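You operate a simulated robot arm through the tools that you are given. There is no shell and no other tool. Be economical: measure what you need, move in short steps, check, and stop when the job is done.

You are at the controls of a simulated two-armed robot. One attempt, no reset.

Task
Put the tin marked "WAX" from the sill bench on the window sill and the tin labelled "OIL" on the top of the low chest. Push the lower right bench drawer shut. Put the blue pad on the tray marked bound. Press the knee board two times. Shut the drum stand drawer. Turn the gauge lock to FREE. Take the sandpaper box on the grey table and put it away on the top shelf of the brown rack. Take the rivet box from the grey table and leave it on top of the brown banded boards there. Take the dowel box on the grey table and put it away on the third shelf from the top of the grey rack. Put the bead pot on the grey table away on the fourth shelf from the bottom of the grey rack. Take the green frame and put it on the top shelf of the grey rack. Take the yellow pad on the assembly bench and put it away on the pillar shelf. Take the yellow pencil box and put it on the slat bench. Lift the bead box lid open. Do these in any order. Set down upright: tin, rivet box, bead pot.

The check looks at the end state, three seconds after you hand in, the way a careful person would. Anything else that was tipped, shoved, dropped, spilled or broken makes it a failure. Lids that push on must go on centred and level and be pressed home; caps that screw on are set level and turned clockwise until they are tight.

Robot
Two 7-joint arms with fingered hands on one trunk, on a base that drives. Base frame: it is fixed to the floor where the robot stands at the start and does not move with it; the origin is under the middle of the robot, x ahead of it, y to its left, z up; the surface under the hand at the start is at about z = 800. Readings come in mm, rad, newtons and seconds.
The left shoulder is at the start at [70, 169, 1168], the right one opposite. With the tool pointing down near the work surface each hand reaches from about 240 to 680 mm from the robot's upright axis, wherever it stands, measured 20 degrees to its own side. Places, roughly: banded boards (16x20x15 cm) [-300, 2500, 1000]; bead box lid [-2400, 2500, 700]; bead pot [250, 2750, 1000]; blue pad (6x9x4 cm) [-1200, -1300, 1100]; dowel box [0, 2500, 1000]; drum stand drawer [200, 1000, 200]; fourth shelf of the grey rack [-600, 6000, 1200]; gauge lock [100, 2100, 900]; glue tin, oil tin, tin [500, 0, 750]; green frame [750, 4000, 1000]; knee board [-2000, 0, 600]; lower right bench drawer [400, -900, 400]; pillar shelf (17x32 cm) [-4920, 1420, 1000]; rivet box [0, 2500, 1000]; sandpaper box [0, 2250, 1000]; slat bench [600, 4700, 800]; third shelf of the grey rack [-600, 6000, 800]; top of the low chest (19x18 cm) [-720, -1400, 1220]; top shelf of the brown rack [-6300, 500, 1600]; top shelf of the grey rack [-600, 6000, 1600]; tray marked BOUND [-2200, -300, 400]; window sill (126x24 cm) [-960, -1380, 1120]; yellow pad (6x8x4 cm) [-2700, 4200, 900]; yellow pencil box [-3000, 4500, 750]. Payload 3.4 kg a hand.
The tool frame of a hand sits at the grasp point between the pads (the TCP): z along the fingers, y along the line on which they close. The tips reach 23 mm beyond it. The gripper opens to 116 mm. The gripper's body begins 65 mm behind the TCP. The gripper is a hand of 4 fingers: y runs from the thumb to the fingers, the wrist lies at [0, 0, -211] in the tool frame, and closing takes about 1.5 s.
Orientation is told as [roll, pitch, yaw] about the base's x, y, z axes, in that order, counted from this pose: with the fingers straight down and closing along the base's y, the tool's x points along the base's -x, its y along +y and its z along -z.

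Tools
- The arms move only by the tool arm_command. It takes "left_steps", "right_steps" or both (then of equal length, played together; a hand with none holds still); each is a list of rows, each a list of 2 entries, a list of its own where there are three numbers: the shift along the tool's x, y, z in mm, then the turn, a rotation vector about the tool's x, y, z in rad. In form: [[[x, y, z], [wx, wy, wz]], ...]. A call has 1 to 20 rows; each row shifts and turns the commanded pose from where the row before left it, along the tool's axes as they then stand. "left_grip" and "right_grip" are, for a hand that has rows, the finger opening in mm, from 0 to 116, set as the call begins (left out, the last holds). Rows are played at 5 a second. More than 50 mm and 0.15 rad between two rows, or a gripper value outside its range, and nothing of the call is played. A pose out of reach is approached as far as the arm can. The call stops where the force on the tool passes 40 N (or 10 N more than at its start, if that is more) or the arm is blocked; 0.2 s more then pass. The fingers move at their own pace (about 153 mm/s each) and stop on an object; they squeeze with about 23 N. The grip force told is the motor's: it shows also when the fingers shut on nothing. Time passes only in rows, and 0.2 s behind the last, so rows that do not move let the fingers close. It gives the time, the measured TCP pose, the force on the tool (base axes), the opening and the grip force at its end, in the units of the frame above (readings bear some noise), with the torque about the TCP (base axes, N m) and any sound that the robot's microphone picked up, and new pictures: "views" is both (left out), scene, wrist or none (wrist: the cameras of the hands that moved).
- Cameras (640 x 400 px; columns grow to the right, rows downward): "scene" is now at [112.7, -41.2, 1374.6]; the picture's right is [-0.54, -0.84, 0.00], its down [-0.66, 0.42, -0.62] and it looks along [0.52, -0.34, -0.78] (base axes); focal length 279 px, centre (320, 200). "left" rides on the left gripper at [-69, 1, -90] in its tool frame; the picture's right is [-0.01, -1.00, 0.00], its down [0.79, -0.01, -0.61] and it looks along [0.61, -0.01, 0.79] (tool axes); focal length 251 px, centre (320, 200). "right" rides on the right gripper at [69, 1, -90] in its tool frame; the picture's right is [-0.01, 1.00, 0.00], its down [-0.79, -0.01, -0.61] and it looks along [-0.61, -0.01, 0.80] (tool axes); focal length 251 px, centre (320, 200). There is no depth. A picture from a camera that has moved, and an enlarged one, comes with that camera's place and axes in the base frame and with its lens.
- move_column(by): slides the trunk up (or, below 0, down) by that many mm; the arms and the scene camera ride with it, the base frame stays. It gives what a move gives, with no picture.
- steer(legs): drives the robot by 1 to 6 legs, each [ahead, left, turn to the left] in mm, mm and rad, along the robot's own axes; the way and the turn of a leg run together, so that a leg with both is an arc; at most 1500 mm and 3.142 rad a leg. The arms and the cameras ride along, it lands a little off, and it stops where it bumps. It gives what a move gives, and a new picture of the scene camera.
- set_grasp(shape, hand): the hand has 4 fingers and takes this shape, open, in about a second: jaw (thumb against the fingers, like two jaws); tri (thumb and two fingers); tip (a fingertip pinch); poke (one finger out to press); point (the index stretched); flat (the hand flat); cup (the hand cupped); fist (a fist). The gripper value then closes the fingers along that shape, each until it touches; the sizes above hold for jaw. It gives what a move gives, with no picture.
- head_to(pan, tilt): turns the head with the scene camera to pan (to the left, within 1.501 rad either way) and tilt (down, from -0.506 to 1.204), counted from straight ahead of the robot. It gives what a move gives, and a new picture of the scene camera.
- close_up(camera, box): a new picture of the part [left, top, right, bottom] of that camera's present view, enlarged. The clock stands still meanwhile.
- finish_job(): hands the job in; it is judged then, once.

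Work in short steps. Places have to be worked out from the pictures, the camera data and where the tool is seen: move nearer, look again, correct. Check each grasp and each placing, and mend what went wrong. You have 577 turns and 360 pictures in all, those below and enlarged ones among them. Open the grippers and draw the arms clear of the work before you hand the job in, unless the task says otherwise; then end with one line.

The tools are called as a command line: name --argument value ..., lists and objects as JSON in quotes. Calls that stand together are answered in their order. arm_command: Moves the arms, as the interface text tells. Its arguments: {"type":"object","properties":{"left_steps":{"type":"array","items":{"type":"array"}},"left_grip":{"type":"number"},"right_steps":{"type":"array","items":{"type":"array"}},"right_grip":{"type":"number"},"views":{"type":"string","enum":["both","scene","wrist","none"]}},"required":[]} The other tools are called the same way: move_column (by) slides the trunk up or down; set_grasp (shape, hand) gives the hand a shape; steer (legs) drives the base; head_to (pan, tilt) turns the head that bears the scene camera; close_up (camera, box) takes an enlarged picture of a part of a camera's view; finish_job () hands the job in.

At the start:

```text
clock: 0.0
left_ee_pos: [558.9, 0.5, 1095.8]
left_tcp_rot: [0.0, -0.001, 0.002]
left_wrist_force: [-0.4, 0.1, 0.4]
left_ft_torque: [0.02, -0.02, -0.02]
left_grip_width: 116.0
left_finger_force: 0.0
left_shape: jaw
right_ee_pos: [291.7, -373.4, 1083.7]
right_tcp_rot: [-0.001, 0.001, 0.002]
right_wrist_force: [-0.3, 0.4, -0.3]
right_ft_torque: [-0.03, 0.01, -0.04]
right_grip_width: 115.8
right_finger_force: 0.1
right_shape: jaw
trunk travel left (down, up): [-675.0, 265.0]
robot x, y, heading: [3.4, -1.2, 0.003]
head pan, tilt: [-0.574, 0.897]
```

scene: 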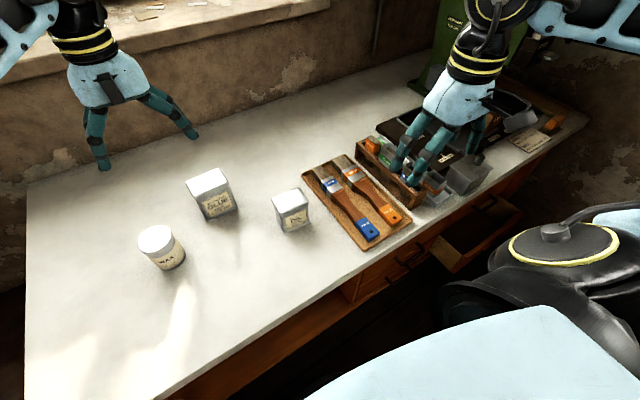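
right: 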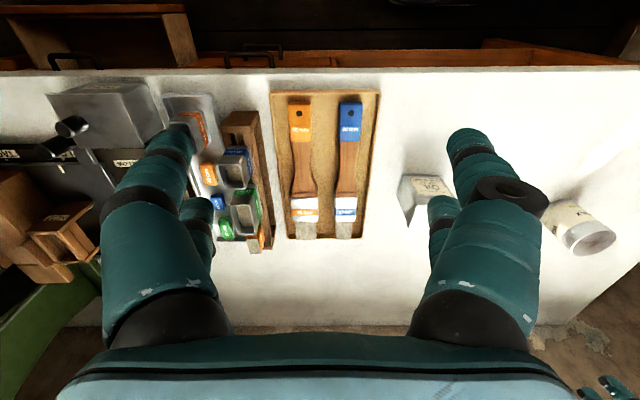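
left: 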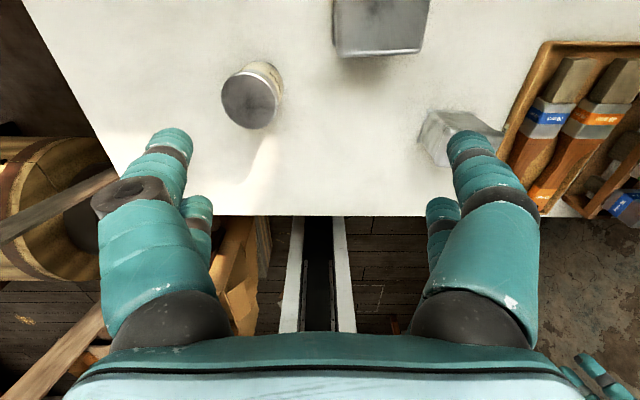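

I see the WAX tin at about (540,82) with its top near z 880, and the OIL tin at about (490,-200). I'll enlarge the tins to get their sizes and angles.

close_up --camera "scene" --box '[120, 150, 440, 350]'

head_to --pan -1.2 --tilt 0.6

```text
2.00 times, centred on (280, 250) of scene
camera zoom: at [112.7, -41.2, 1374.6], right [-0.54, -0.84, 0.0], down [-0.66, 0.42, -0.62], along [0.52, -0.34, -0.78], focal length 557 px, centre (400, 100)
```

zoom: 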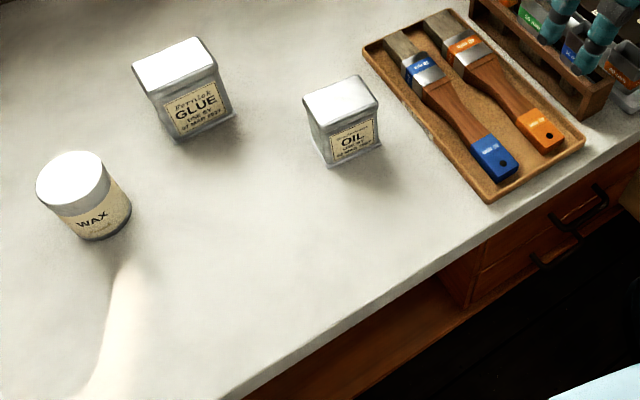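

```text
clock: 1.0
left_ee_pos: [559.4, -0.4, 1094.2]
left_tcp_rot: [-0.002, 0.001, 0.001]
left_wrist_force: [0.5, 0.1, 0.3]
left_ft_torque: [-0.01, -0.01, -0.01]
left_grip_width: 115.7
left_finger_force: 0.0
left_shape: jaw
right_ee_pos: [291.3, -373.1, 1084.3]
right_tcp_rot: [0.001, 0.0, 0.001]
right_wrist_force: [-0.3, -0.1, -0.3]
right_ft_torque: [-0.04, -0.03, -0.01]
right_grip_width: 116.1
right_finger_force: 0.0
right_shape: jaw
trunk travel left (down, up): [-675.0, 265.0]
robot x, y, heading: [-1.0, -0.3, -0.0]
head pan, tilt: [-1.201, 0.6]
camera scene: at [81.2, -82.4, 1399.0], right [-0.93, -0.36, 0.0], down [-0.2, 0.53, -0.82], along [0.3, -0.77, -0.57], focal length 279 px, centre (320, 200)
```

scene: 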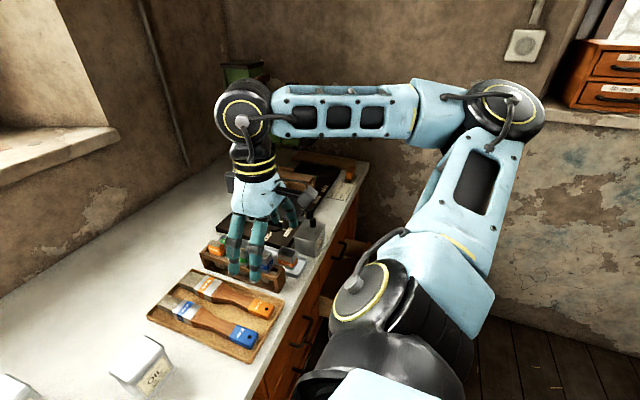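

Both tins measure about 75 mm wide with tops near z 880: WAX at (534,83) and OIL at (478,-200). I'll move both hands above them.

arm_command --left_steps '[[[4, 14, 0], [0, 0, 0]], [[4, 14, 0], [0, 0, 0]], [[4, 14, 0], [0, 0, 0]], [[4, 14, 0], [0, 0, 0]], [[4, 14, 0], [0, 0, 0]], [[5, 13, 0], [0, 0, 0]], [[0, 0, 40], [0, 0, 0]], [[0, 0, 40], [0, 0, 0]], [[0, 0, 40], [0, 0, 0]]]' --right_steps '[[[-31, 29, 0], [0, 0, 0]], [[-31, 29, 0], [0, 0, 0]], [[-31, 29, 0], [0, 0, 0]], [[-31, 29, 0], [0, 0, 0]], [[-31, 29, 0], [0, 0, 0]], [[-32, 28, 0], [0, 0, 0]], [[0, 0, 40], [0, 0, 0]], [[0, 0, 40], [0, 0, 0]], [[0, 0, 40], [0, 0, 0]]]' --left_grip 116 --right_grip 116 --views "wrist"

```text
clock: 3.0
left_ee_pos: [535.5, 84.4, 971.4]
left_tcp_rot: [0.001, 0.003, -0.001]
left_wrist_force: [-0.6, 0.9, 0.3]
left_ft_torque: [-0.02, 0.03, -0.01]
left_grip_width: 116.0
left_finger_force: 0.1
left_shape: jaw
right_ee_pos: [480.5, -198.3, 962.3]
right_tcp_rot: [0.001, 0.0, -0.001]
right_wrist_force: [-0.1, -0.2, -0.6]
right_ft_torque: [0.0, 0.02, -0.01]
right_grip_width: 115.8
right_finger_force: 0.1
right_shape: jaw
trunk travel left (down, up): [-675.0, 265.0]
robot x, y, heading: [1.2, -2.1, 0.005]
head pan, tilt: [-1.201, 0.6]
camera right: at [412.6, -196.6, 1052.2], right [0.01, 1.0, 0.0], down [0.8, -0.01, 0.61], along [0.61, 0.0, -0.8], focal length 251 px, centre (320, 200)
camera left: at [604.0, 83.8, 1059.8], right [0.01, -1.0, 0.0], down [-0.79, -0.01, 0.61], along [-0.61, -0.01, -0.79], focal length 251 px, centre (320, 200)
```

right: 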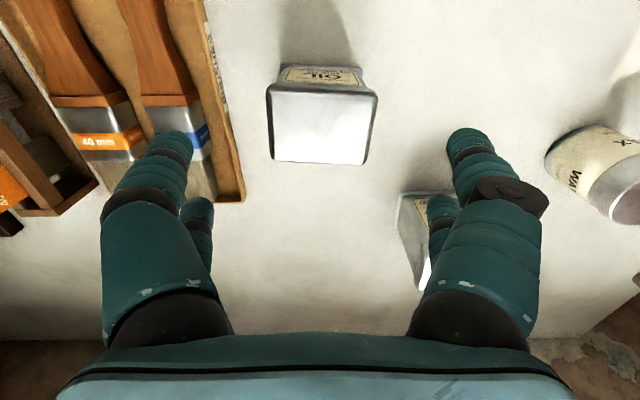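
left: 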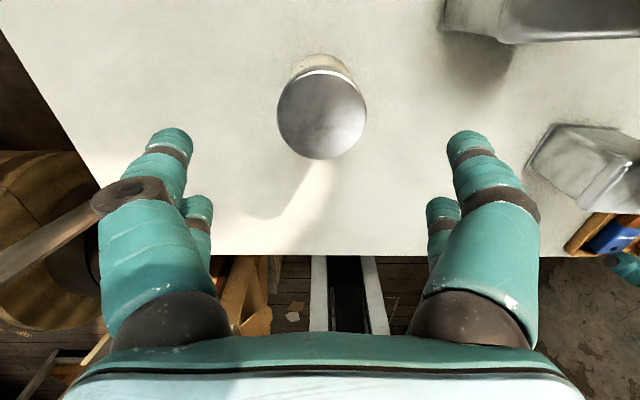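

Both hands are centred within a few mm, so I'll descend to z about 850 and close.

arm_command --left_steps '[[[-4, -1, 40], [0, 0, 0]], [[0, 0, 40], [0, 0, 0]], [[0, 0, 40], [0, 0, 0]]]' --right_steps '[[[0, -1, 40], [0, 0, 0]], [[0, 0, 40], [0, 0, 0]], [[0, 0, 33], [0, 0, 0]]]' --views "none"

arm_command --left_steps '[[[0, 0, 0], [0, 0, 0]], [[0, 0, 0], [0, 0, 0]], [[0, 0, 0], [0, 0, 0]], [[0, 0, 0], [0, 0, 0]], [[0, 0, 0], [0, 0, 0]], [[0, 0, 0], [0, 0, 0]]]' --right_steps '[[[0, 0, 0], [0, 0, 0]], [[0, 0, 0], [0, 0, 0]], [[0, 0, 0], [0, 0, 0]], [[0, 0, 0], [0, 0, 0]], [[0, 0, 0], [0, 0, 0]], [[0, 0, 0], [0, 0, 0]]]' --left_grip 0 --right_grip 0 --views "none"

arm_command --left_steps '[[[0, 0, -40], [0, 0, 0]], [[0, 0, -40], [0, 0, 0]], [[0, 0, -40], [0, 0, 0]]]' --right_steps '[[[0, 0, -40], [0, 0, 0]], [[0, 0, -40], [0, 0, 0]], [[0, 0, -40], [0, 0, 0]]]' --views "wrist"

```text
clock: 3.8
left_ee_pos: [537.3, 81.0, 853.8]
left_tcp_rot: [0.0, -0.001, 0.001]
left_wrist_force: [-0.4, -0.7, -0.7]
left_ft_torque: [0.0, -0.02, -0.02]
left_grip_width: 116.0
left_finger_force: 0.1
left_shape: jaw
right_ee_pos: [475.8, -200.0, 851.3]
right_tcp_rot: [0.003, -0.002, 0.0]
right_wrist_force: [-0.9, 0.6, -0.1]
right_ft_torque: [0.0, -0.02, 0.02]
right_grip_width: 115.8
right_finger_force: 0.0
right_shape: jaw
right hand out of reach, approached as far as the arm can: row 3
trunk travel left (down, up): [-675.0, 265.0]
robot x, y, heading: [-3.3, 3.9, 0.003]
head pan, tilt: [-1.201, 0.6]
```

```text
clock: 5.2
left_ee_pos: [538.3, 82.5, 855.4]
left_tcp_rot: [0.001, 0.0, 0.002]
left_wrist_force: [0.2, -0.4, -0.1]
left_ft_torque: [0.0, 0.02, 0.0]
left_grip_width: 46.2
left_finger_force: 22.7
left_shape: jaw
right_ee_pos: [475.2, -200.1, 852.1]
right_tcp_rot: [0.0, -0.001, 0.002]
right_wrist_force: [-1.1, -0.4, 0.3]
right_ft_torque: [-0.02, -0.01, 0.0]
right_grip_width: 66.7
right_finger_force: 22.9
right_shape: jaw
trunk travel left (down, up): [-675.0, 265.0]
robot x, y, heading: [-2.4, 1.1, -0.003]
head pan, tilt: [-1.201, 0.6]
```

```text
clock: 6.0
left_ee_pos: [538.5, 82.1, 975.3]
left_tcp_rot: [-0.001, 0.001, 0.0]
left_wrist_force: [-0.2, 0.3, -2.2]
left_ft_torque: [0.03, 0.0, 0.02]
left_grip_width: 46.2
left_finger_force: 23.2
left_shape: jaw
right_ee_pos: [472.2, -204.0, 972.6]
right_tcp_rot: [0.001, -0.001, 0.003]
right_wrist_force: [-0.6, 0.4, -3.4]
right_ft_torque: [-0.01, 0.01, 0.01]
right_grip_width: 66.5
right_finger_force: 22.9
right_shape: jaw
trunk travel left (down, up): [-675.0, 265.0]
robot x, y, heading: [1.5, 0.3, 0.002]
head pan, tilt: [-1.201, 0.6]
camera right: at [404.6, -202.2, 1062.3], right [0.01, 1.0, 0.0], down [0.8, -0.01, 0.61], along [0.61, 0.0, -0.8], focal length 251 px, centre (320, 200)
camera left: at [607.9, 83.7, 1063.7], right [0.01, -1.0, 0.0], down [-0.79, -0.01, 0.61], along [-0.61, -0.01, -0.79], focal length 251 px, centre (320, 200)
```

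right: 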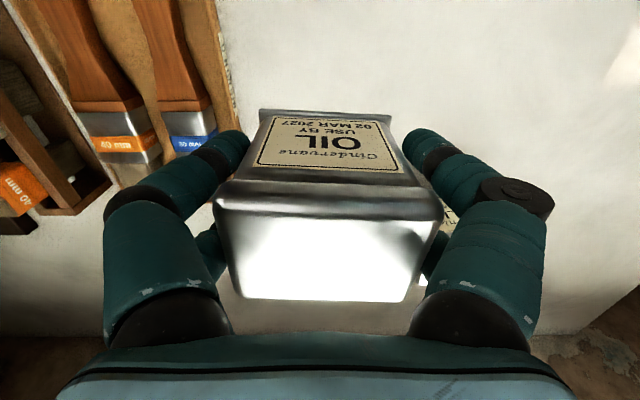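
left: 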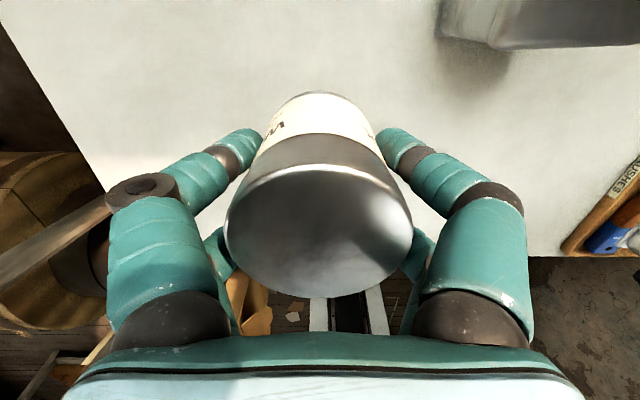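

Both tins are held firmly. I'll back away from the bench and turn right toward the window wall.

steer --legs '[[-800, 0, 0], [0, 0, -1.571]]'

head_to --pan 0 --tilt 0.45

```text
clock: 7.4
left_ee_pos: [467.4, 63.8, 967.2]
left_tcp_rot: [0.008, 0.015, -0.025]
left_wrist_force: [-0.1, 0.0, -3.7]
left_ft_torque: [0.03, 0.0, -0.03]
left_grip_width: 46.1
left_finger_force: 22.8
left_shape: jaw
right_ee_pos: [398.8, -219.2, 965.5]
right_tcp_rot: [0.009, 0.011, -0.015]
right_wrist_force: [0.3, 0.0, -3.0]
right_ft_torque: [0.02, 0.03, 0.0]
right_grip_width: 66.4
right_finger_force: 23.1
right_shape: jaw
trunk travel left (down, up): [-675.0, 265.0]
robot x, y, heading: [-81.5, 3.8, -0.017]
head pan, tilt: [-1.201, 0.6]
stopped in leg 1: the robot was blocked; the commanded pose is now the measured one
camera scene: at [12.6, -95.3, 1397.4], right [-0.94, -0.35, 0.01], down [-0.2, 0.54, -0.82], along [0.28, -0.77, -0.57], focal length 279 px, centre (320, 200)
```

scene: 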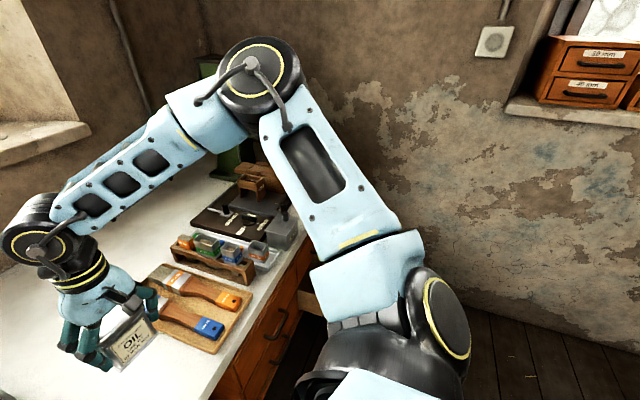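

```text
clock: 8.8
left_ee_pos: [469.2, 65.9, 967.2]
left_tcp_rot: [0.01, 0.013, -0.018]
left_wrist_force: [-0.4, 0.2, -3.2]
left_ft_torque: [0.01, 0.02, -0.04]
left_grip_width: 45.6
left_finger_force: 23.1
left_shape: jaw
right_ee_pos: [400.8, -219.6, 964.6]
right_tcp_rot: [0.009, 0.011, -0.012]
right_wrist_force: [0.1, -0.1, -4.5]
right_ft_torque: [-0.01, 0.0, -0.02]
right_grip_width: 66.1
right_finger_force: 23.1
right_shape: jaw
trunk travel left (down, up): [-675.0, 265.0]
robot x, y, heading: [-76.4, 0.4, -0.014]
head pan, tilt: [0.0, 0.45]
camera scene: at [76.0, -15.9, 1410.6], right [-0.01, -1.0, -0.01], down [-0.45, 0.02, -0.9], along [0.9, -0.01, -0.45], focal length 279 px, centre (320, 200)
```

scene: 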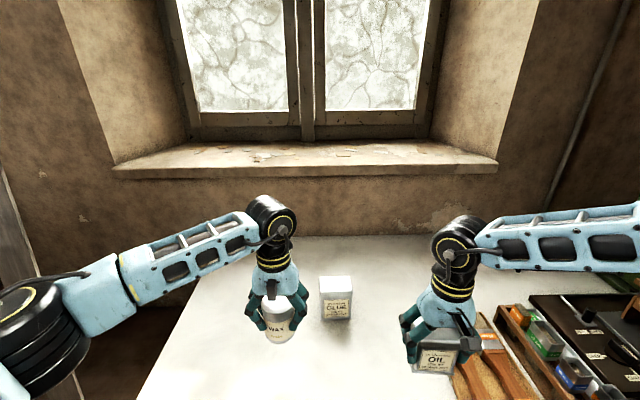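

Something behind blocked the base after about 80 mm. I'll look to both sides to find out what it is.

head_to --pan -1.5 --tilt 0.9

head_to --pan 1.5 --tilt 0.7

```text
clock: 10.4
left_ee_pos: [468.6, 64.7, 968.2]
left_tcp_rot: [0.013, 0.014, -0.02]
left_wrist_force: [-0.1, -0.4, -2.5]
left_ft_torque: [0.0, 0.02, 0.03]
left_grip_width: 45.9
left_finger_force: 22.5
left_shape: jaw
right_ee_pos: [400.6, -219.1, 964.6]
right_tcp_rot: [0.01, 0.012, -0.011]
right_wrist_force: [0.2, 0.1, -3.8]
right_ft_torque: [-0.04, 0.0, 0.01]
right_grip_width: 66.3
right_finger_force: 23.5
right_shape: jaw
trunk travel left (down, up): [-675.0, 265.0]
robot x, y, heading: [-80.9, 1.6, -0.015]
head pan, tilt: [-1.499, 0.901]
camera scene: at [-11.9, -89.6, 1372.6], right [-1.0, -0.06, 0.01], down [-0.05, 0.79, -0.61], along [0.03, -0.61, -0.79], focal length 279 px, centre (320, 200)
```

scene: 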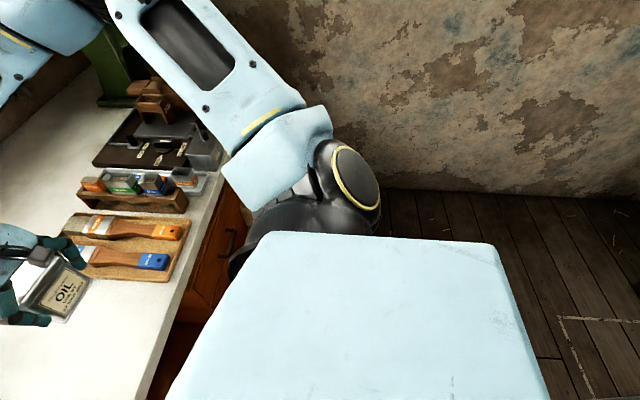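

```text
clock: 13.0
left_ee_pos: [469.7, 64.0, 968.2]
left_tcp_rot: [0.012, 0.013, -0.02]
left_wrist_force: [-0.1, 0.2, -2.9]
left_ft_torque: [0.02, -0.03, -0.02]
left_grip_width: 46.0
left_finger_force: 22.6
left_shape: jaw
right_ee_pos: [400.1, -220.2, 964.3]
right_tcp_rot: [0.01, 0.013, -0.013]
right_wrist_force: [-0.3, 0.6, -2.4]
right_ft_torque: [-0.02, 0.01, 0.0]
right_grip_width: 66.5
right_finger_force: 23.1
right_shape: jaw
trunk travel left (down, up): [-675.0, 265.0]
robot x, y, heading: [-73.8, 2.3, -0.013]
head pan, tilt: [1.499, 0.7]
camera scene: at [-9.3, 70.3, 1390.6], right [1.0, -0.09, -0.01], down [-0.06, -0.63, -0.77], along [0.06, 0.77, -0.64], focal length 279 px, centre (320, 200)
```

scene: 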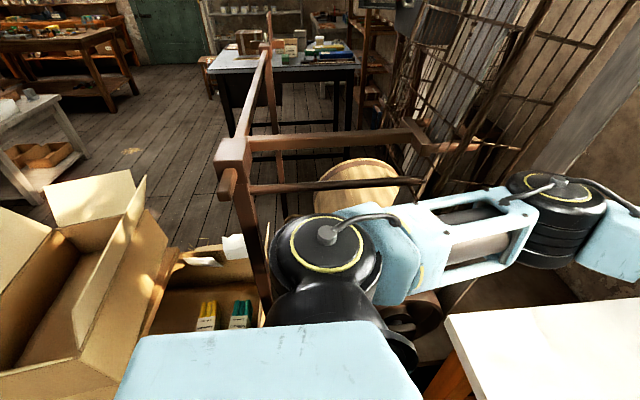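

The floor to the right is clear, and there's a frame, a box and a tray behind on the left. I'll raise the trunk, go back to x about 0, turn right in place and look again.

move_column --by 250

steer --legs '[[70, 0, 0], [0, 0, -1.55]]'

head_to --pan -1.2 --tilt 0.6

```text
clock: 15.6
left_ee_pos: [460.7, 60.9, 1224.1]
left_tcp_rot: [0.012, 0.004, -0.016]
left_wrist_force: [0.9, 0.6, -3.0]
left_ft_torque: [-0.04, 0.01, 0.03]
left_grip_width: 45.9
left_finger_force: 22.9
left_shape: jaw
right_ee_pos: [393.9, -221.8, 1219.7]
right_tcp_rot: [0.011, 0.002, -0.014]
right_wrist_force: [0.0, 0.0, -3.2]
right_ft_torque: [0.01, 0.02, -0.01]
right_grip_width: 66.5
right_finger_force: 22.8
right_shape: jaw
trunk travel left (down, up): [-925.0, 15.0]
robot x, y, heading: [-79.9, 1.7, -0.013]
head pan, tilt: [1.499, 0.7]
```

```text
clock: 20.3
left_ee_pos: [97.9, -535.6, 1223.0]
left_tcp_rot: [-0.002, 0.004, -1.532]
left_wrist_force: [0.3, -0.1, -3.3]
left_ft_torque: [0.03, 0.03, -0.01]
left_grip_width: 45.9
left_finger_force: 22.7
left_shape: jaw
right_ee_pos: [-189.4, -483.2, 1222.1]
right_tcp_rot: [0.001, 0.0, -1.525]
right_wrist_force: [-0.4, -0.5, -2.4]
right_ft_torque: [0.05, 0.01, -0.04]
right_grip_width: 66.3
right_finger_force: 23.0
right_shape: jaw
trunk travel left (down, up): [-925.0, 15.0]
robot x, y, heading: [-10.6, -1.4, -1.522]
head pan, tilt: [1.499, 0.7]
camera scene: at [78.5, -53.9, 1640.3], right [-0.03, -1.0, 0.0], down [-0.64, 0.02, -0.76], along [0.76, -0.02, -0.64], focal length 279 px, centre (320, 200)
```

scene: 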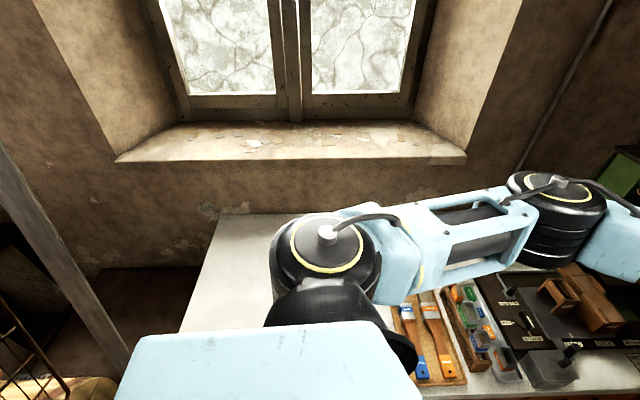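

```text
clock: 22.7
left_ee_pos: [97.1, -535.2, 1222.3]
left_tcp_rot: [0.0, 0.004, -1.532]
left_wrist_force: [1.1, 0.1, -2.9]
left_ft_torque: [0.02, -0.02, 0.01]
left_grip_width: 45.4
left_finger_force: 23.0
left_shape: jaw
right_ee_pos: [-189.7, -483.5, 1222.0]
right_tcp_rot: [0.0, 0.003, -1.526]
right_wrist_force: [-0.7, 0.0, -3.4]
right_ft_torque: [0.0, 0.01, 0.02]
right_grip_width: 66.5
right_finger_force: 22.3
right_shape: jaw
trunk travel left (down, up): [-925.0, 15.0]
robot x, y, heading: [-7.1, -3.1, -1.523]
head pan, tilt: [-1.201, 0.6]
camera scene: at [-88.0, -87.3, 1648.9], right [-0.4, 0.92, 0.0], down [0.52, 0.23, -0.82], along [-0.76, -0.33, -0.57], focal length 279 px, centre (320, 200)
```

scene: 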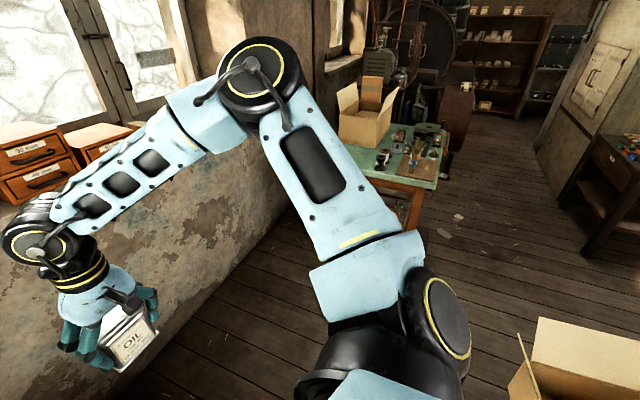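

The floor along the window wall is clear. I'll square up, move toward the wall, then strafe right and look at the sill.

steer --legs '[[0, 0, -0.048], [450, 0, 0], [0, -800, 0]]'

head_to --pan 0 --tilt 0.6

```text
clock: 29.7
left_ee_pos: [-729.7, -984.6, 1222.7]
left_tcp_rot: [0.0, 0.003, -1.589]
left_wrist_force: [0.3, -0.1, -2.3]
left_ft_torque: [0.01, -0.01, 0.0]
left_grip_width: 45.4
left_finger_force: 22.9
left_shape: jaw
right_ee_pos: [-1013.4, -915.2, 1221.2]
right_tcp_rot: [0.0, 0.001, -1.585]
right_wrist_force: [-0.1, 0.4, -3.2]
right_ft_torque: [0.01, 0.03, 0.01]
right_grip_width: 66.4
right_finger_force: 22.9
right_shape: jaw
trunk travel left (down, up): [-925.0, 15.0]
robot x, y, heading: [-805.5, -446.1, -1.587]
head pan, tilt: [-1.201, 0.6]
camera scene: at [-886.6, -527.0, 1649.0], right [-0.35, 0.94, 0.0], down [0.53, 0.2, -0.83], along [-0.77, -0.29, -0.56], focal length 279 px, centre (320, 200)
```

scene: 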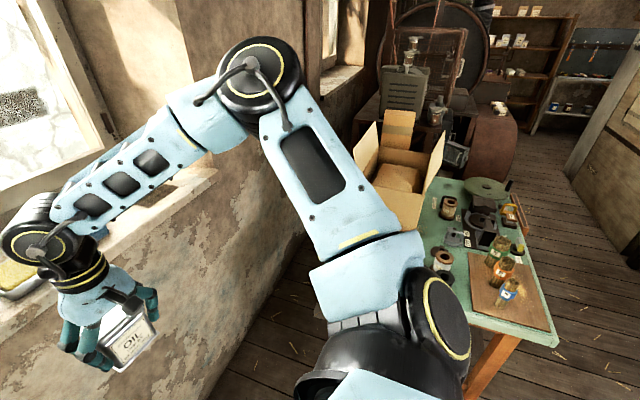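

```text
clock: 31.1
left_ee_pos: [-730.0, -984.6, 1222.7]
left_tcp_rot: [-0.001, 0.004, -1.59]
left_wrist_force: [-0.9, 0.6, -2.8]
left_ft_torque: [0.0, -0.03, -0.03]
left_grip_width: 45.7
left_finger_force: 23.1
left_shape: jaw
right_ee_pos: [-1014.7, -915.7, 1221.3]
right_tcp_rot: [-0.001, 0.001, -1.585]
right_wrist_force: [-0.8, -0.5, -3.1]
right_ft_torque: [0.0, 0.04, 0.03]
right_grip_width: 66.4
right_finger_force: 22.7
right_shape: jaw
trunk travel left (down, up): [-925.0, 15.0]
robot x, y, heading: [-805.6, -445.8, -1.582]
head pan, tilt: [0.0, 0.6]
camera scene: at [-806.8, -584.5, 1648.9], right [-1.0, 0.01, 0.0], down [0.01, 0.57, -0.82], along [-0.01, -0.82, -0.57], focal length 279 px, centre (320, 200)
```

scene: 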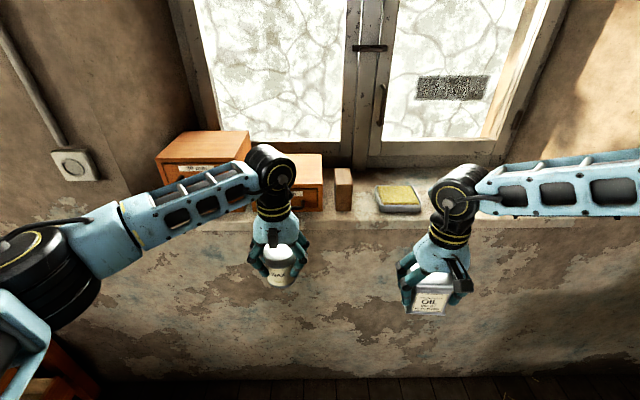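

I can see a tall chest at x about -600 and the low chest spanning x -822..-632, y -1296..-1471, top z about 1220. OIL is in the right hand, so I'll raise both hands, tuck the left back and strafe left to line the right hand up with the low chest.

arm_command --left_steps '[[[40, 0, -15], [0, 0, 0]], [[40, 0, -15], [0, 0, 0]], [[40, 0, -15], [0, 0, 0]], [[40, 0, -15], [0, 0, 0]], [[40, 0, -15], [0, 0, 0]], [[0, 0, -15], [0, 0, 0]]]' --right_steps '[[[0, 0, -18], [0, 0, 0]], [[0, 0, -18], [0, 0, 0]], [[0, 0, -18], [0, 0, 0]], [[0, 0, -18], [0, 0, 0]], [[0, 0, -18], [0, 0, 0]], [[0, 0, -18], [0, 0, 0]]]' --views "none"

steer --legs '[[0, 285, 0]]'

```text
clock: 32.5
left_ee_pos: [-725.0, -788.2, 1311.7]
left_tcp_rot: [0.001, 0.002, -1.589]
left_wrist_force: [-0.4, -0.2, -2.3]
left_ft_torque: [0.02, 0.01, 0.0]
left_grip_width: 45.6
left_finger_force: 23.0
left_shape: jaw
right_ee_pos: [-1014.4, -915.4, 1328.8]
right_tcp_rot: [0.0, 0.002, -1.586]
right_wrist_force: [-0.4, 0.1, -4.2]
right_ft_torque: [0.04, 0.04, -0.02]
right_grip_width: 66.3
right_finger_force: 23.2
right_shape: jaw
trunk travel left (down, up): [-925.0, 15.0]
robot x, y, heading: [-803.6, -444.0, -1.59]
head pan, tilt: [0.0, 0.6]
```

```text
clock: 34.5
left_ee_pos: [-442.8, -790.1, 1312.7]
left_tcp_rot: [0.004, 0.005, -1.595]
left_wrist_force: [-0.8, -0.2, -3.5]
left_ft_torque: [0.0, -0.01, -0.01]
left_grip_width: 45.4
left_finger_force: 23.3
left_shape: jaw
right_ee_pos: [-730.7, -918.9, 1328.0]
right_tcp_rot: [0.003, 0.002, -1.586]
right_wrist_force: [-0.3, -0.7, -2.9]
right_ft_torque: [0.06, -0.03, 0.02]
right_grip_width: 66.3
right_finger_force: 22.9
right_shape: jaw
trunk travel left (down, up): [-925.0, 15.0]
robot x, y, heading: [-510.9, -447.8, -1.589]
head pan, tilt: [0.0, 0.6]
camera scene: at [-523.2, -588.5, 1648.9], right [-1.0, 0.02, 0.0], down [0.01, 0.57, -0.82], along [-0.01, -0.82, -0.57], focal length 279 px, centre (320, 200)
```

scene: 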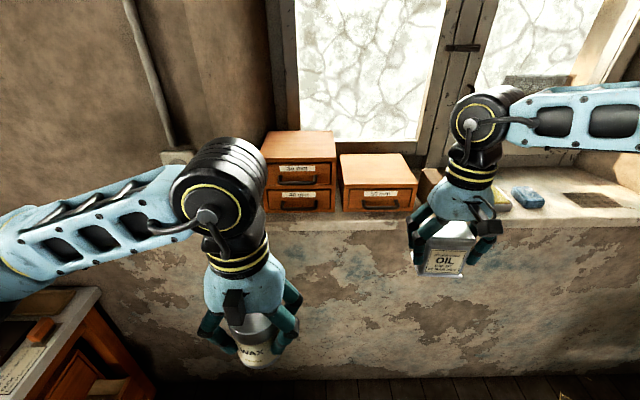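

The right hand is roughly in front of the low chest and clears its top. I'll drive ahead about 370 mm and check with the right wrist camera.

steer --legs '[[370, 0, 0]]'

arm_command --right_steps '[[[-22, 12, 0], [0, 0, 0]], [[-22, 10, 0], [0, 0, 0]]]' --views "both"

```text
clock: 36.9
left_ee_pos: [-449.4, -1160.4, 1314.4]
left_tcp_rot: [0.0, 0.001, -1.599]
left_wrist_force: [-0.3, -0.4, -2.7]
left_ft_torque: [0.0, -0.03, 0.01]
left_grip_width: 45.6
left_finger_force: 22.4
left_shape: jaw
right_ee_pos: [-737.8, -1287.4, 1329.4]
right_tcp_rot: [-0.001, 0.0, -1.593]
right_wrist_force: [-0.2, -0.8, -3.8]
right_ft_torque: [-0.01, 0.0, -0.01]
right_grip_width: 66.2
right_finger_force: 22.8
right_shape: jaw
trunk travel left (down, up): [-925.0, 15.0]
robot x, y, heading: [-524.7, -819.9, -1.595]
head pan, tilt: [0.0, 0.6]
camera scene: at [-527.0, -956.8, 1649.3], right [-1.0, 0.02, 0.0], down [0.01, 0.56, -0.83], along [-0.02, -0.83, -0.56], focal length 279 px, centre (320, 200)
```

scene: 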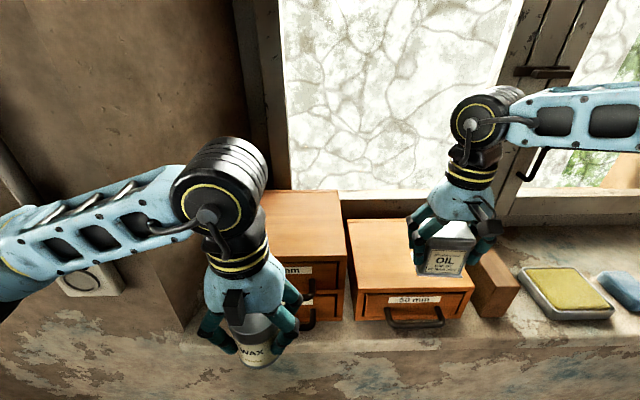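

```text
clock: 37.5
left_ee_pos: [-449.5, -1165.7, 1312.8]
left_tcp_rot: [0.0, 0.003, -1.599]
left_wrist_force: [0.8, -0.4, -3.8]
left_ft_torque: [0.04, 0.0, -0.03]
left_grip_width: 45.3
left_finger_force: 22.9
left_shape: jaw
right_ee_pos: [-717.0, -1335.2, 1329.1]
right_tcp_rot: [0.0, 0.002, -1.595]
right_wrist_force: [0.3, 0.4, -4.4]
right_ft_torque: [0.06, 0.01, 0.02]
right_grip_width: 66.4
right_finger_force: 22.7
right_shape: jaw
trunk travel left (down, up): [-925.0, 15.0]
robot x, y, heading: [-521.1, -824.4, -1.592]
head pan, tilt: [0.0, 0.6]
camera scene: at [-526.8, -962.4, 1648.8], right [-1.0, 0.02, 0.0], down [0.01, 0.57, -0.82], along [-0.02, -0.82, -0.57], focal length 279 px, centre (320, 200)
camera right: at [-714.7, -1266.8, 1419.2], right [1.0, -0.03, 0.0], down [-0.03, -0.8, 0.6], along [-0.02, -0.6, -0.8], focal length 251 px, centre (320, 200)
```

scene: 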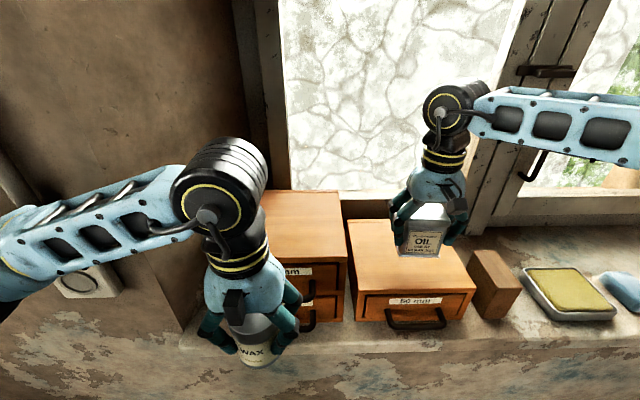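
right: 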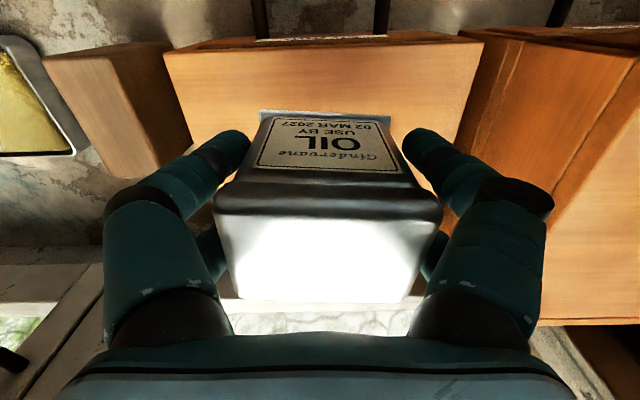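

The wrist view puts the chest at x -809..-618 with its front at y -1284 and top near z 1245. I'll move over its centre and lower in small steps until I feel contact.

arm_command --right_steps '[[[-38, 3, 0], [0, 0, 0]], [[0, 0, 10], [0, 0, 0]], [[0, 0, 10], [0, 0, 0]], [[0, 0, 3], [0, 0, 0]]]' --views "scene"

close_up --camera "scene" --box '[320, 150, 520, 330]'

```text
clock: 38.5
left_ee_pos: [-450.2, -1164.5, 1312.0]
left_tcp_rot: [0.001, 0.004, -1.6]
left_wrist_force: [0.4, -0.3, -3.2]
left_ft_torque: [0.07, -0.01, 0.02]
left_grip_width: 45.7
left_finger_force: 22.8
left_shape: jaw
right_ee_pos: [-722.4, -1361.8, 1304.9]
right_tcp_rot: [-0.001, 0.002, -1.595]
right_wrist_force: [0.1, -1.4, -2.1]
right_ft_torque: [0.03, 0.0, -0.01]
right_grip_width: 66.2
right_finger_force: 23.1
right_shape: jaw
right hand out of reach, approached as far as the arm can: row 1
trunk travel left (down, up): [-925.0, 15.0]
robot x, y, heading: [-522.8, -819.0, -1.59]
head pan, tilt: [0.0, 0.6]
camera scene: at [-527.4, -961.4, 1648.9], right [-1.0, 0.02, 0.0], down [0.01, 0.57, -0.82], along [-0.02, -0.82, -0.57], focal length 279 px, centre (320, 200)
```

scene: 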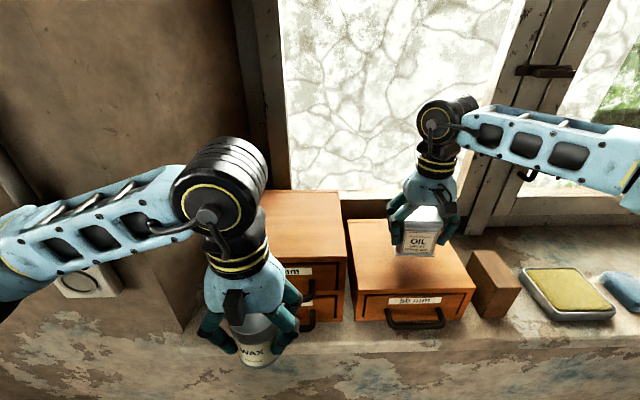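

```text
2.22 times, centred on (420, 240) of scene
camera zoom: at [-527.4, -961.4, 1648.9], right [-1.0, 0.02, 0.0], down [0.01, 0.57, -0.82], along [-0.02, -0.82, -0.57], focal length 619 px, centre (98, 111)
```

zoom: 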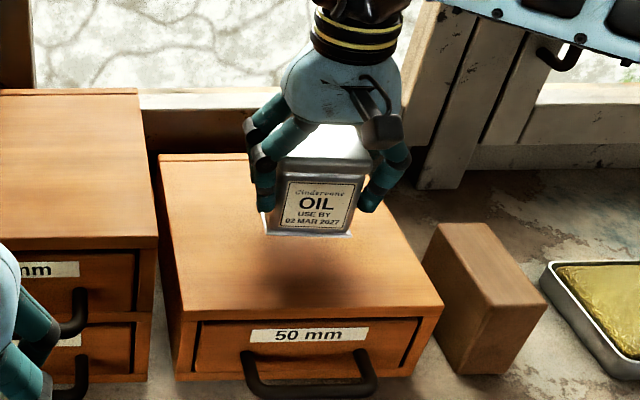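

The tin hovers over the middle of the chest top. I'll lower it in 4 mm steps while watching the force.

arm_command --right_steps '[[[0, 0, 4], [0, 0, 0]], [[0, 0, 4], [0, 0, 0]], [[0, 0, 4], [0, 0, 0]], [[0, 0, 4], [0, 0, 0]]]' --views "none"

arm_command --right_steps '[[[0, 0, 4], [0, 0, 0]], [[0, 0, 4], [0, 0, 0]]]' --views "none"

arm_command --right_steps '[[[0, 0, 3], [0, 0, 0]], [[0, 0, 0], [0, 0, 0]]]' --views "scene"

```text
clock: 39.5
left_ee_pos: [-449.5, -1164.7, 1313.8]
left_tcp_rot: [-0.001, 0.005, -1.6]
left_wrist_force: [-0.2, 0.0, -2.8]
left_ft_torque: [0.0, 0.01, 0.02]
left_grip_width: 45.4
left_finger_force: 23.2
left_shape: jaw
right_ee_pos: [-722.5, -1362.1, 1289.2]
right_tcp_rot: [0.0, 0.001, -1.592]
right_wrist_force: [0.6, 0.0, -3.3]
right_ft_torque: [0.04, 0.03, -0.03]
right_grip_width: 66.7
right_finger_force: 22.9
right_shape: jaw
trunk travel left (down, up): [-925.0, 15.0]
robot x, y, heading: [-526.6, -820.3, -1.595]
head pan, tilt: [0.0, 0.6]
```

```text
clock: 40.1
left_ee_pos: [-449.8, -1165.3, 1313.4]
left_tcp_rot: [0.0, 0.002, -1.6]
left_wrist_force: [0.0, 0.3, -3.3]
left_ft_torque: [0.0, 0.0, -0.01]
left_grip_width: 45.6
left_finger_force: 22.7
left_shape: jaw
right_ee_pos: [-723.2, -1361.5, 1280.7]
right_tcp_rot: [0.001, 0.001, -1.595]
right_wrist_force: [-0.6, -0.5, -2.8]
right_ft_torque: [-0.01, 0.01, 0.0]
right_grip_width: 66.6
right_finger_force: 22.5
right_shape: jaw
trunk travel left (down, up): [-925.0, 15.0]
robot x, y, heading: [-522.0, -821.4, -1.593]
head pan, tilt: [0.0, 0.6]
```

```text
clock: 40.7
left_ee_pos: [-450.4, -1165.0, 1312.0]
left_tcp_rot: [-0.002, 0.004, -1.598]
left_wrist_force: [0.1, -0.7, -3.4]
left_ft_torque: [0.01, 0.06, -0.01]
left_grip_width: 45.6
left_finger_force: 22.8
left_shape: jaw
right_ee_pos: [-722.4, -1362.3, 1278.9]
right_tcp_rot: [-0.001, 0.003, -1.593]
right_wrist_force: [-0.4, 0.5, -2.4]
right_ft_torque: [0.04, -0.01, 0.06]
right_grip_width: 66.4
right_finger_force: 22.8
right_shape: jaw
trunk travel left (down, up): [-925.0, 15.0]
robot x, y, heading: [-525.1, -823.7, -1.595]
head pan, tilt: [0.0, 0.6]
camera scene: at [-527.3, -961.0, 1648.9], right [-1.0, 0.02, 0.0], down [0.01, 0.57, -0.82], along [-0.02, -0.82, -0.57], focal length 279 px, centre (320, 200)
```

scene: 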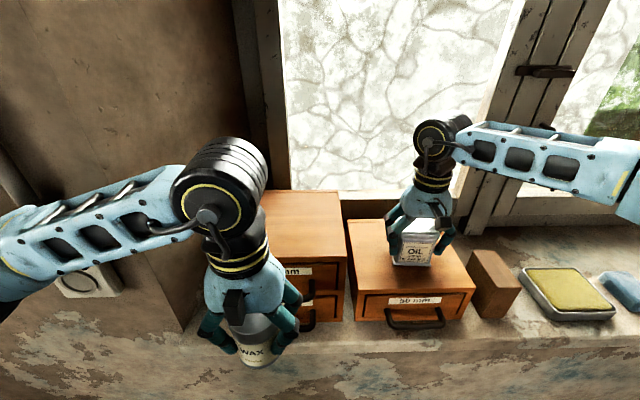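

No contact yet at tin bottom about 1227, so I'll continue down with force checks.

arm_command --right_steps '[[[0, 0, 2], [0, 0, 0]], [[0, 0, 2], [0, 0, 0]]]' --views "none"

arm_command --right_steps '[[[0, 0, 2], [0, 0, 0]], [[0, 0, 2], [0, 0, 0]]]' --views "none"

arm_command --right_steps '[[[0, 0, 2], [0, 0, 0]], [[0, 0, 0], [0, 0, 0]]]' --views "none"

```text
clock: 41.3
left_ee_pos: [-450.5, -1162.9, 1313.9]
left_tcp_rot: [0.0, 0.004, -1.598]
left_wrist_force: [0.2, 0.2, -2.7]
left_ft_torque: [0.02, -0.02, 0.01]
left_grip_width: 45.7
left_finger_force: 22.9
left_shape: jaw
right_ee_pos: [-722.2, -1362.3, 1274.4]
right_tcp_rot: [-0.001, -0.001, -1.593]
right_wrist_force: [0.0, -0.5, -0.9]
right_ft_torque: [-0.08, 0.06, 0.0]
right_grip_width: 66.6
right_finger_force: 22.8
right_shape: jaw
trunk travel left (down, up): [-925.0, 15.0]
robot x, y, heading: [-521.0, -817.5, -1.586]
head pan, tilt: [0.0, 0.6]
```

```text
clock: 41.9
left_ee_pos: [-448.8, -1162.7, 1314.0]
left_tcp_rot: [-0.002, 0.002, -1.599]
left_wrist_force: [0.7, -0.4, -2.7]
left_ft_torque: [0.0, 0.03, -0.01]
left_grip_width: 45.4
left_finger_force: 22.9
left_shape: jaw
right_ee_pos: [-721.8, -1361.3, 1273.5]
right_tcp_rot: [0.0, -0.008, -1.595]
right_wrist_force: [-3.2, -7.5, 27.0]
right_ft_torque: [-0.08, 0.09, 0.01]
right_grip_width: 65.9
right_finger_force: 23.1
right_shape: jaw
trunk travel left (down, up): [-925.0, 15.0]
robot x, y, heading: [-523.4, -824.1, -1.593]
head pan, tilt: [0.0, 0.6]
```

```text
clock: 42.3
left_ee_pos: [-447.5, -1161.3, 1313.4]
left_tcp_rot: [0.0, 0.002, -1.597]
left_wrist_force: [0.0, 0.7, -2.7]
left_ft_torque: [-0.01, 0.0, 0.03]
left_grip_width: 45.5
left_finger_force: 22.6
left_shape: jaw
right_ee_pos: [-722.1, -1361.4, 1273.8]
right_tcp_rot: [0.003, -0.012, -1.596]
right_wrist_force: [-0.9, -0.1, 16.5]
right_ft_torque: [0.09, 0.18, 0.03]
right_grip_width: 66.1
right_finger_force: 23.2
right_shape: jaw
trunk travel left (down, up): [-925.0, 15.0]
robot x, y, heading: [-522.1, -822.2, -1.595]
head pan, tilt: [0.0, 0.6]
stopped in row 1 (right hand): the force on the tool passed its limit at 43 N (the readings are from after the stop); the commanded pose is now the measured one
```

Contact came at TCP z 1274, so the chest top is at 1221. I'll back off 1 mm, open, and lift straight away.

arm_command --right_steps '[[[0, 0, -1], [0, 0, 0]], [[0, 0, 0], [0, 0, 0]], [[0, 0, 0], [0, 0, 0]], [[0, 0, 0], [0, 0, 0]], [[0, 0, 0], [0, 0, 0]]]' --right_grip 116 --views "none"

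arm_command --right_steps '[[[0, 0, -30], [0, 0, 0]], [[0, 0, -30], [0, 0, 0]], [[0, 0, -30], [0, 0, 0]]]' --views "both"

```text
clock: 43.5
left_ee_pos: [-449.3, -1164.3, 1313.6]
left_tcp_rot: [-0.002, 0.002, -1.597]
left_wrist_force: [0.1, 0.7, -3.2]
left_ft_torque: [0.01, -0.01, -0.01]
left_grip_width: 45.5
left_finger_force: 22.7
left_shape: jaw
right_ee_pos: [-721.8, -1363.3, 1272.1]
right_tcp_rot: [0.002, -0.008, -1.594]
right_wrist_force: [-0.1, 1.1, 0.1]
right_ft_torque: [0.03, -0.02, -0.03]
right_grip_width: 116.0
right_finger_force: 0.1
right_shape: jaw
trunk travel left (down, up): [-925.0, 15.0]
robot x, y, heading: [-519.6, -823.4, -1.593]
head pan, tilt: [0.0, 0.6]
```

```text
clock: 44.3
left_ee_pos: [-448.8, -1164.3, 1313.8]
left_tcp_rot: [0.0, 0.003, -1.599]
left_wrist_force: [-0.3, -0.1, -2.6]
left_ft_torque: [0.02, 0.01, -0.02]
left_grip_width: 45.8
left_finger_force: 23.0
left_shape: jaw
right_ee_pos: [-721.2, -1357.0, 1361.4]
right_tcp_rot: [0.003, -0.01, -1.594]
right_wrist_force: [-0.7, 1.1, -0.8]
right_ft_torque: [0.02, 0.0, 0.01]
right_grip_width: 116.0
right_finger_force: 0.0
right_shape: jaw
right hand out of reach, approached as far as the arm can: row 3
trunk travel left (down, up): [-925.0, 15.0]
robot x, y, heading: [-524.4, -819.8, -1.59]
head pan, tilt: [0.0, 0.6]
camera scene: at [-527.0, -959.9, 1649.0], right [-1.0, 0.02, 0.0], down [0.01, 0.56, -0.82], along [-0.02, -0.82, -0.57], focal length 279 px, centre (320, 200)
camera right: at [-720.7, -1286.8, 1450.9], right [1.0, -0.03, 0.0], down [-0.03, -0.79, 0.61], along [-0.02, -0.61, -0.79], focal length 251 px, centre (320, 200)
```

scene: 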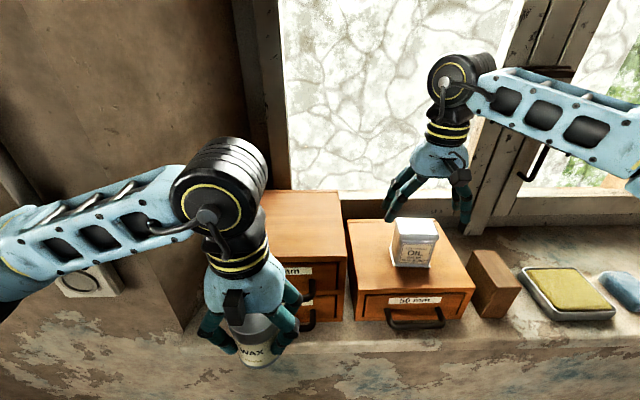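
right: 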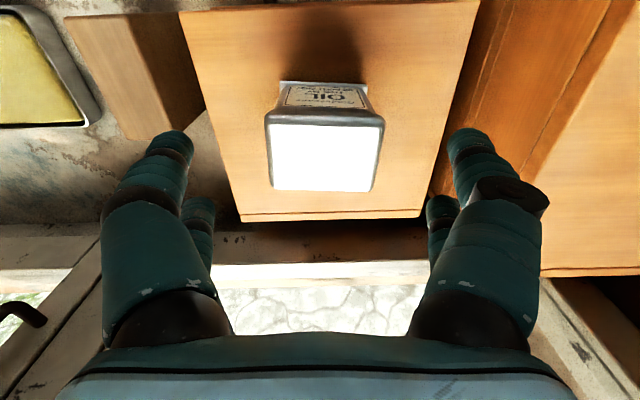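

OIL stands upright on the low chest. I'll back off and strafe right to face the blue pad.

steer --legs '[[-370, 0, 0.02], [0, -490, 0]]'

```text
clock: 49.2
left_ee_pos: [-931.6, -799.2, 1312.5]
left_tcp_rot: [-0.003, 0.005, -1.573]
left_wrist_force: [0.3, -0.5, -1.3]
left_ft_torque: [0.03, 0.07, -0.01]
left_grip_width: 45.4
left_finger_force: 22.8
left_shape: jaw
right_ee_pos: [-1201.6, -999.0, 1360.7]
right_tcp_rot: [0.002, -0.008, -1.57]
right_wrist_force: [-0.8, 0.1, -1.0]
right_ft_torque: [0.04, 0.02, 0.0]
right_grip_width: 115.8
right_finger_force: 0.1
right_shape: jaw
trunk travel left (down, up): [-925.0, 15.0]
robot x, y, heading: [-1016.7, -453.7, -1.567]
head pan, tilt: [0.0, 0.6]
camera scene: at [-1015.3, -596.5, 1649.0], right [-1.0, 0.0, 0.0], down [0.0, 0.57, -0.82], along [0.0, -0.82, -0.57], focal length 279 px, centre (320, 200)
```

scene: 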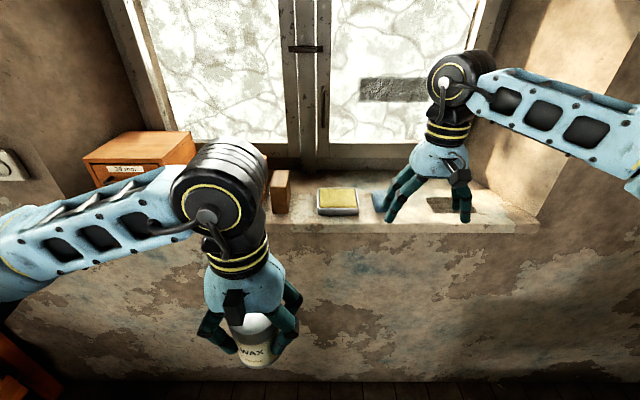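

The blue pad is behind the right fingers at about (-1210,-1340). I'll drive ahead to put the right hand over it.

steer --legs '[[330, 0, 0]]'

arm_command --right_steps '[[[0, 0, 40], [0, 0.01, 0]], [[0, 0, 40], [0, 0, 0]]]' --views "wrist"

```text
clock: 51.3
left_ee_pos: [-934.3, -1123.1, 1314.0]
left_tcp_rot: [0.0, -0.001, -1.574]
left_wrist_force: [0.1, 0.9, -3.3]
left_ft_torque: [0.01, 0.02, 0.01]
left_grip_width: 45.4
left_finger_force: 22.9
left_shape: jaw
right_ee_pos: [-1202.7, -1323.4, 1362.6]
right_tcp_rot: [0.002, -0.009, -1.568]
right_wrist_force: [-0.7, 0.5, 0.4]
right_ft_torque: [0.0, -0.01, 0.0]
right_grip_width: 116.0
right_finger_force: 0.1
right_shape: jaw
trunk travel left (down, up): [-925.0, 15.0]
robot x, y, heading: [-1017.1, -781.3, -1.568]
head pan, tilt: [0.0, 0.6]
camera scene: at [-1017.3, -919.8, 1649.3], right [-1.0, 0.0, 0.0], down [0.0, 0.56, -0.83], along [0.0, -0.83, -0.56], focal length 279 px, centre (320, 200)
```

scene: 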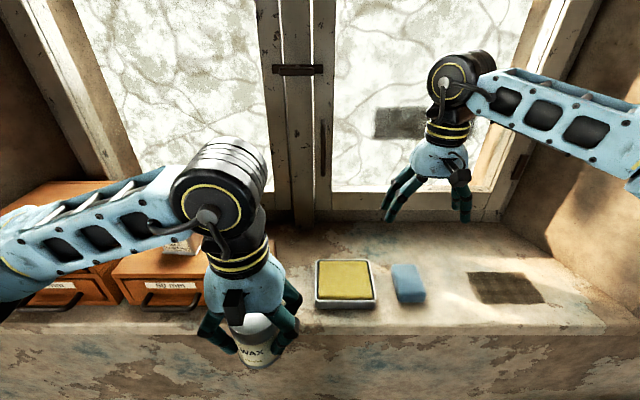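

```text
clock: 51.9
left_ee_pos: [-935.3, -1123.9, 1313.5]
left_tcp_rot: [0.002, 0.001, -1.574]
left_wrist_force: [-0.2, -0.5, -3.2]
left_ft_torque: [0.01, -0.01, 0.02]
left_grip_width: 45.2
left_finger_force: 22.9
left_shape: jaw
right_ee_pos: [-1202.4, -1322.1, 1283.3]
right_tcp_rot: [0.006, 0.001, -1.569]
right_wrist_force: [-0.4, 0.4, -0.7]
right_ft_torque: [0.01, -0.02, -0.05]
right_grip_width: 115.8
right_finger_force: 0.0
right_shape: jaw
trunk travel left (down, up): [-925.0, 15.0]
robot x, y, heading: [-1015.7, -785.7, -1.573]
head pan, tilt: [0.0, 0.6]
camera right: at [-1202.1, -1253.4, 1372.9], right [1.0, -0.01, 0.0], down [-0.01, -0.8, 0.61], along [0.0, -0.61, -0.8], focal length 251 px, centre (320, 200)
```

right: 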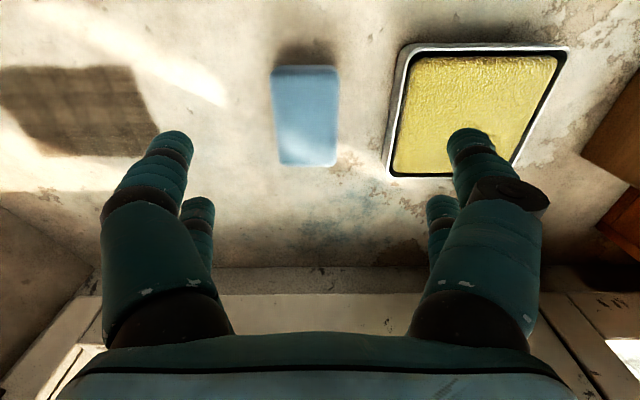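

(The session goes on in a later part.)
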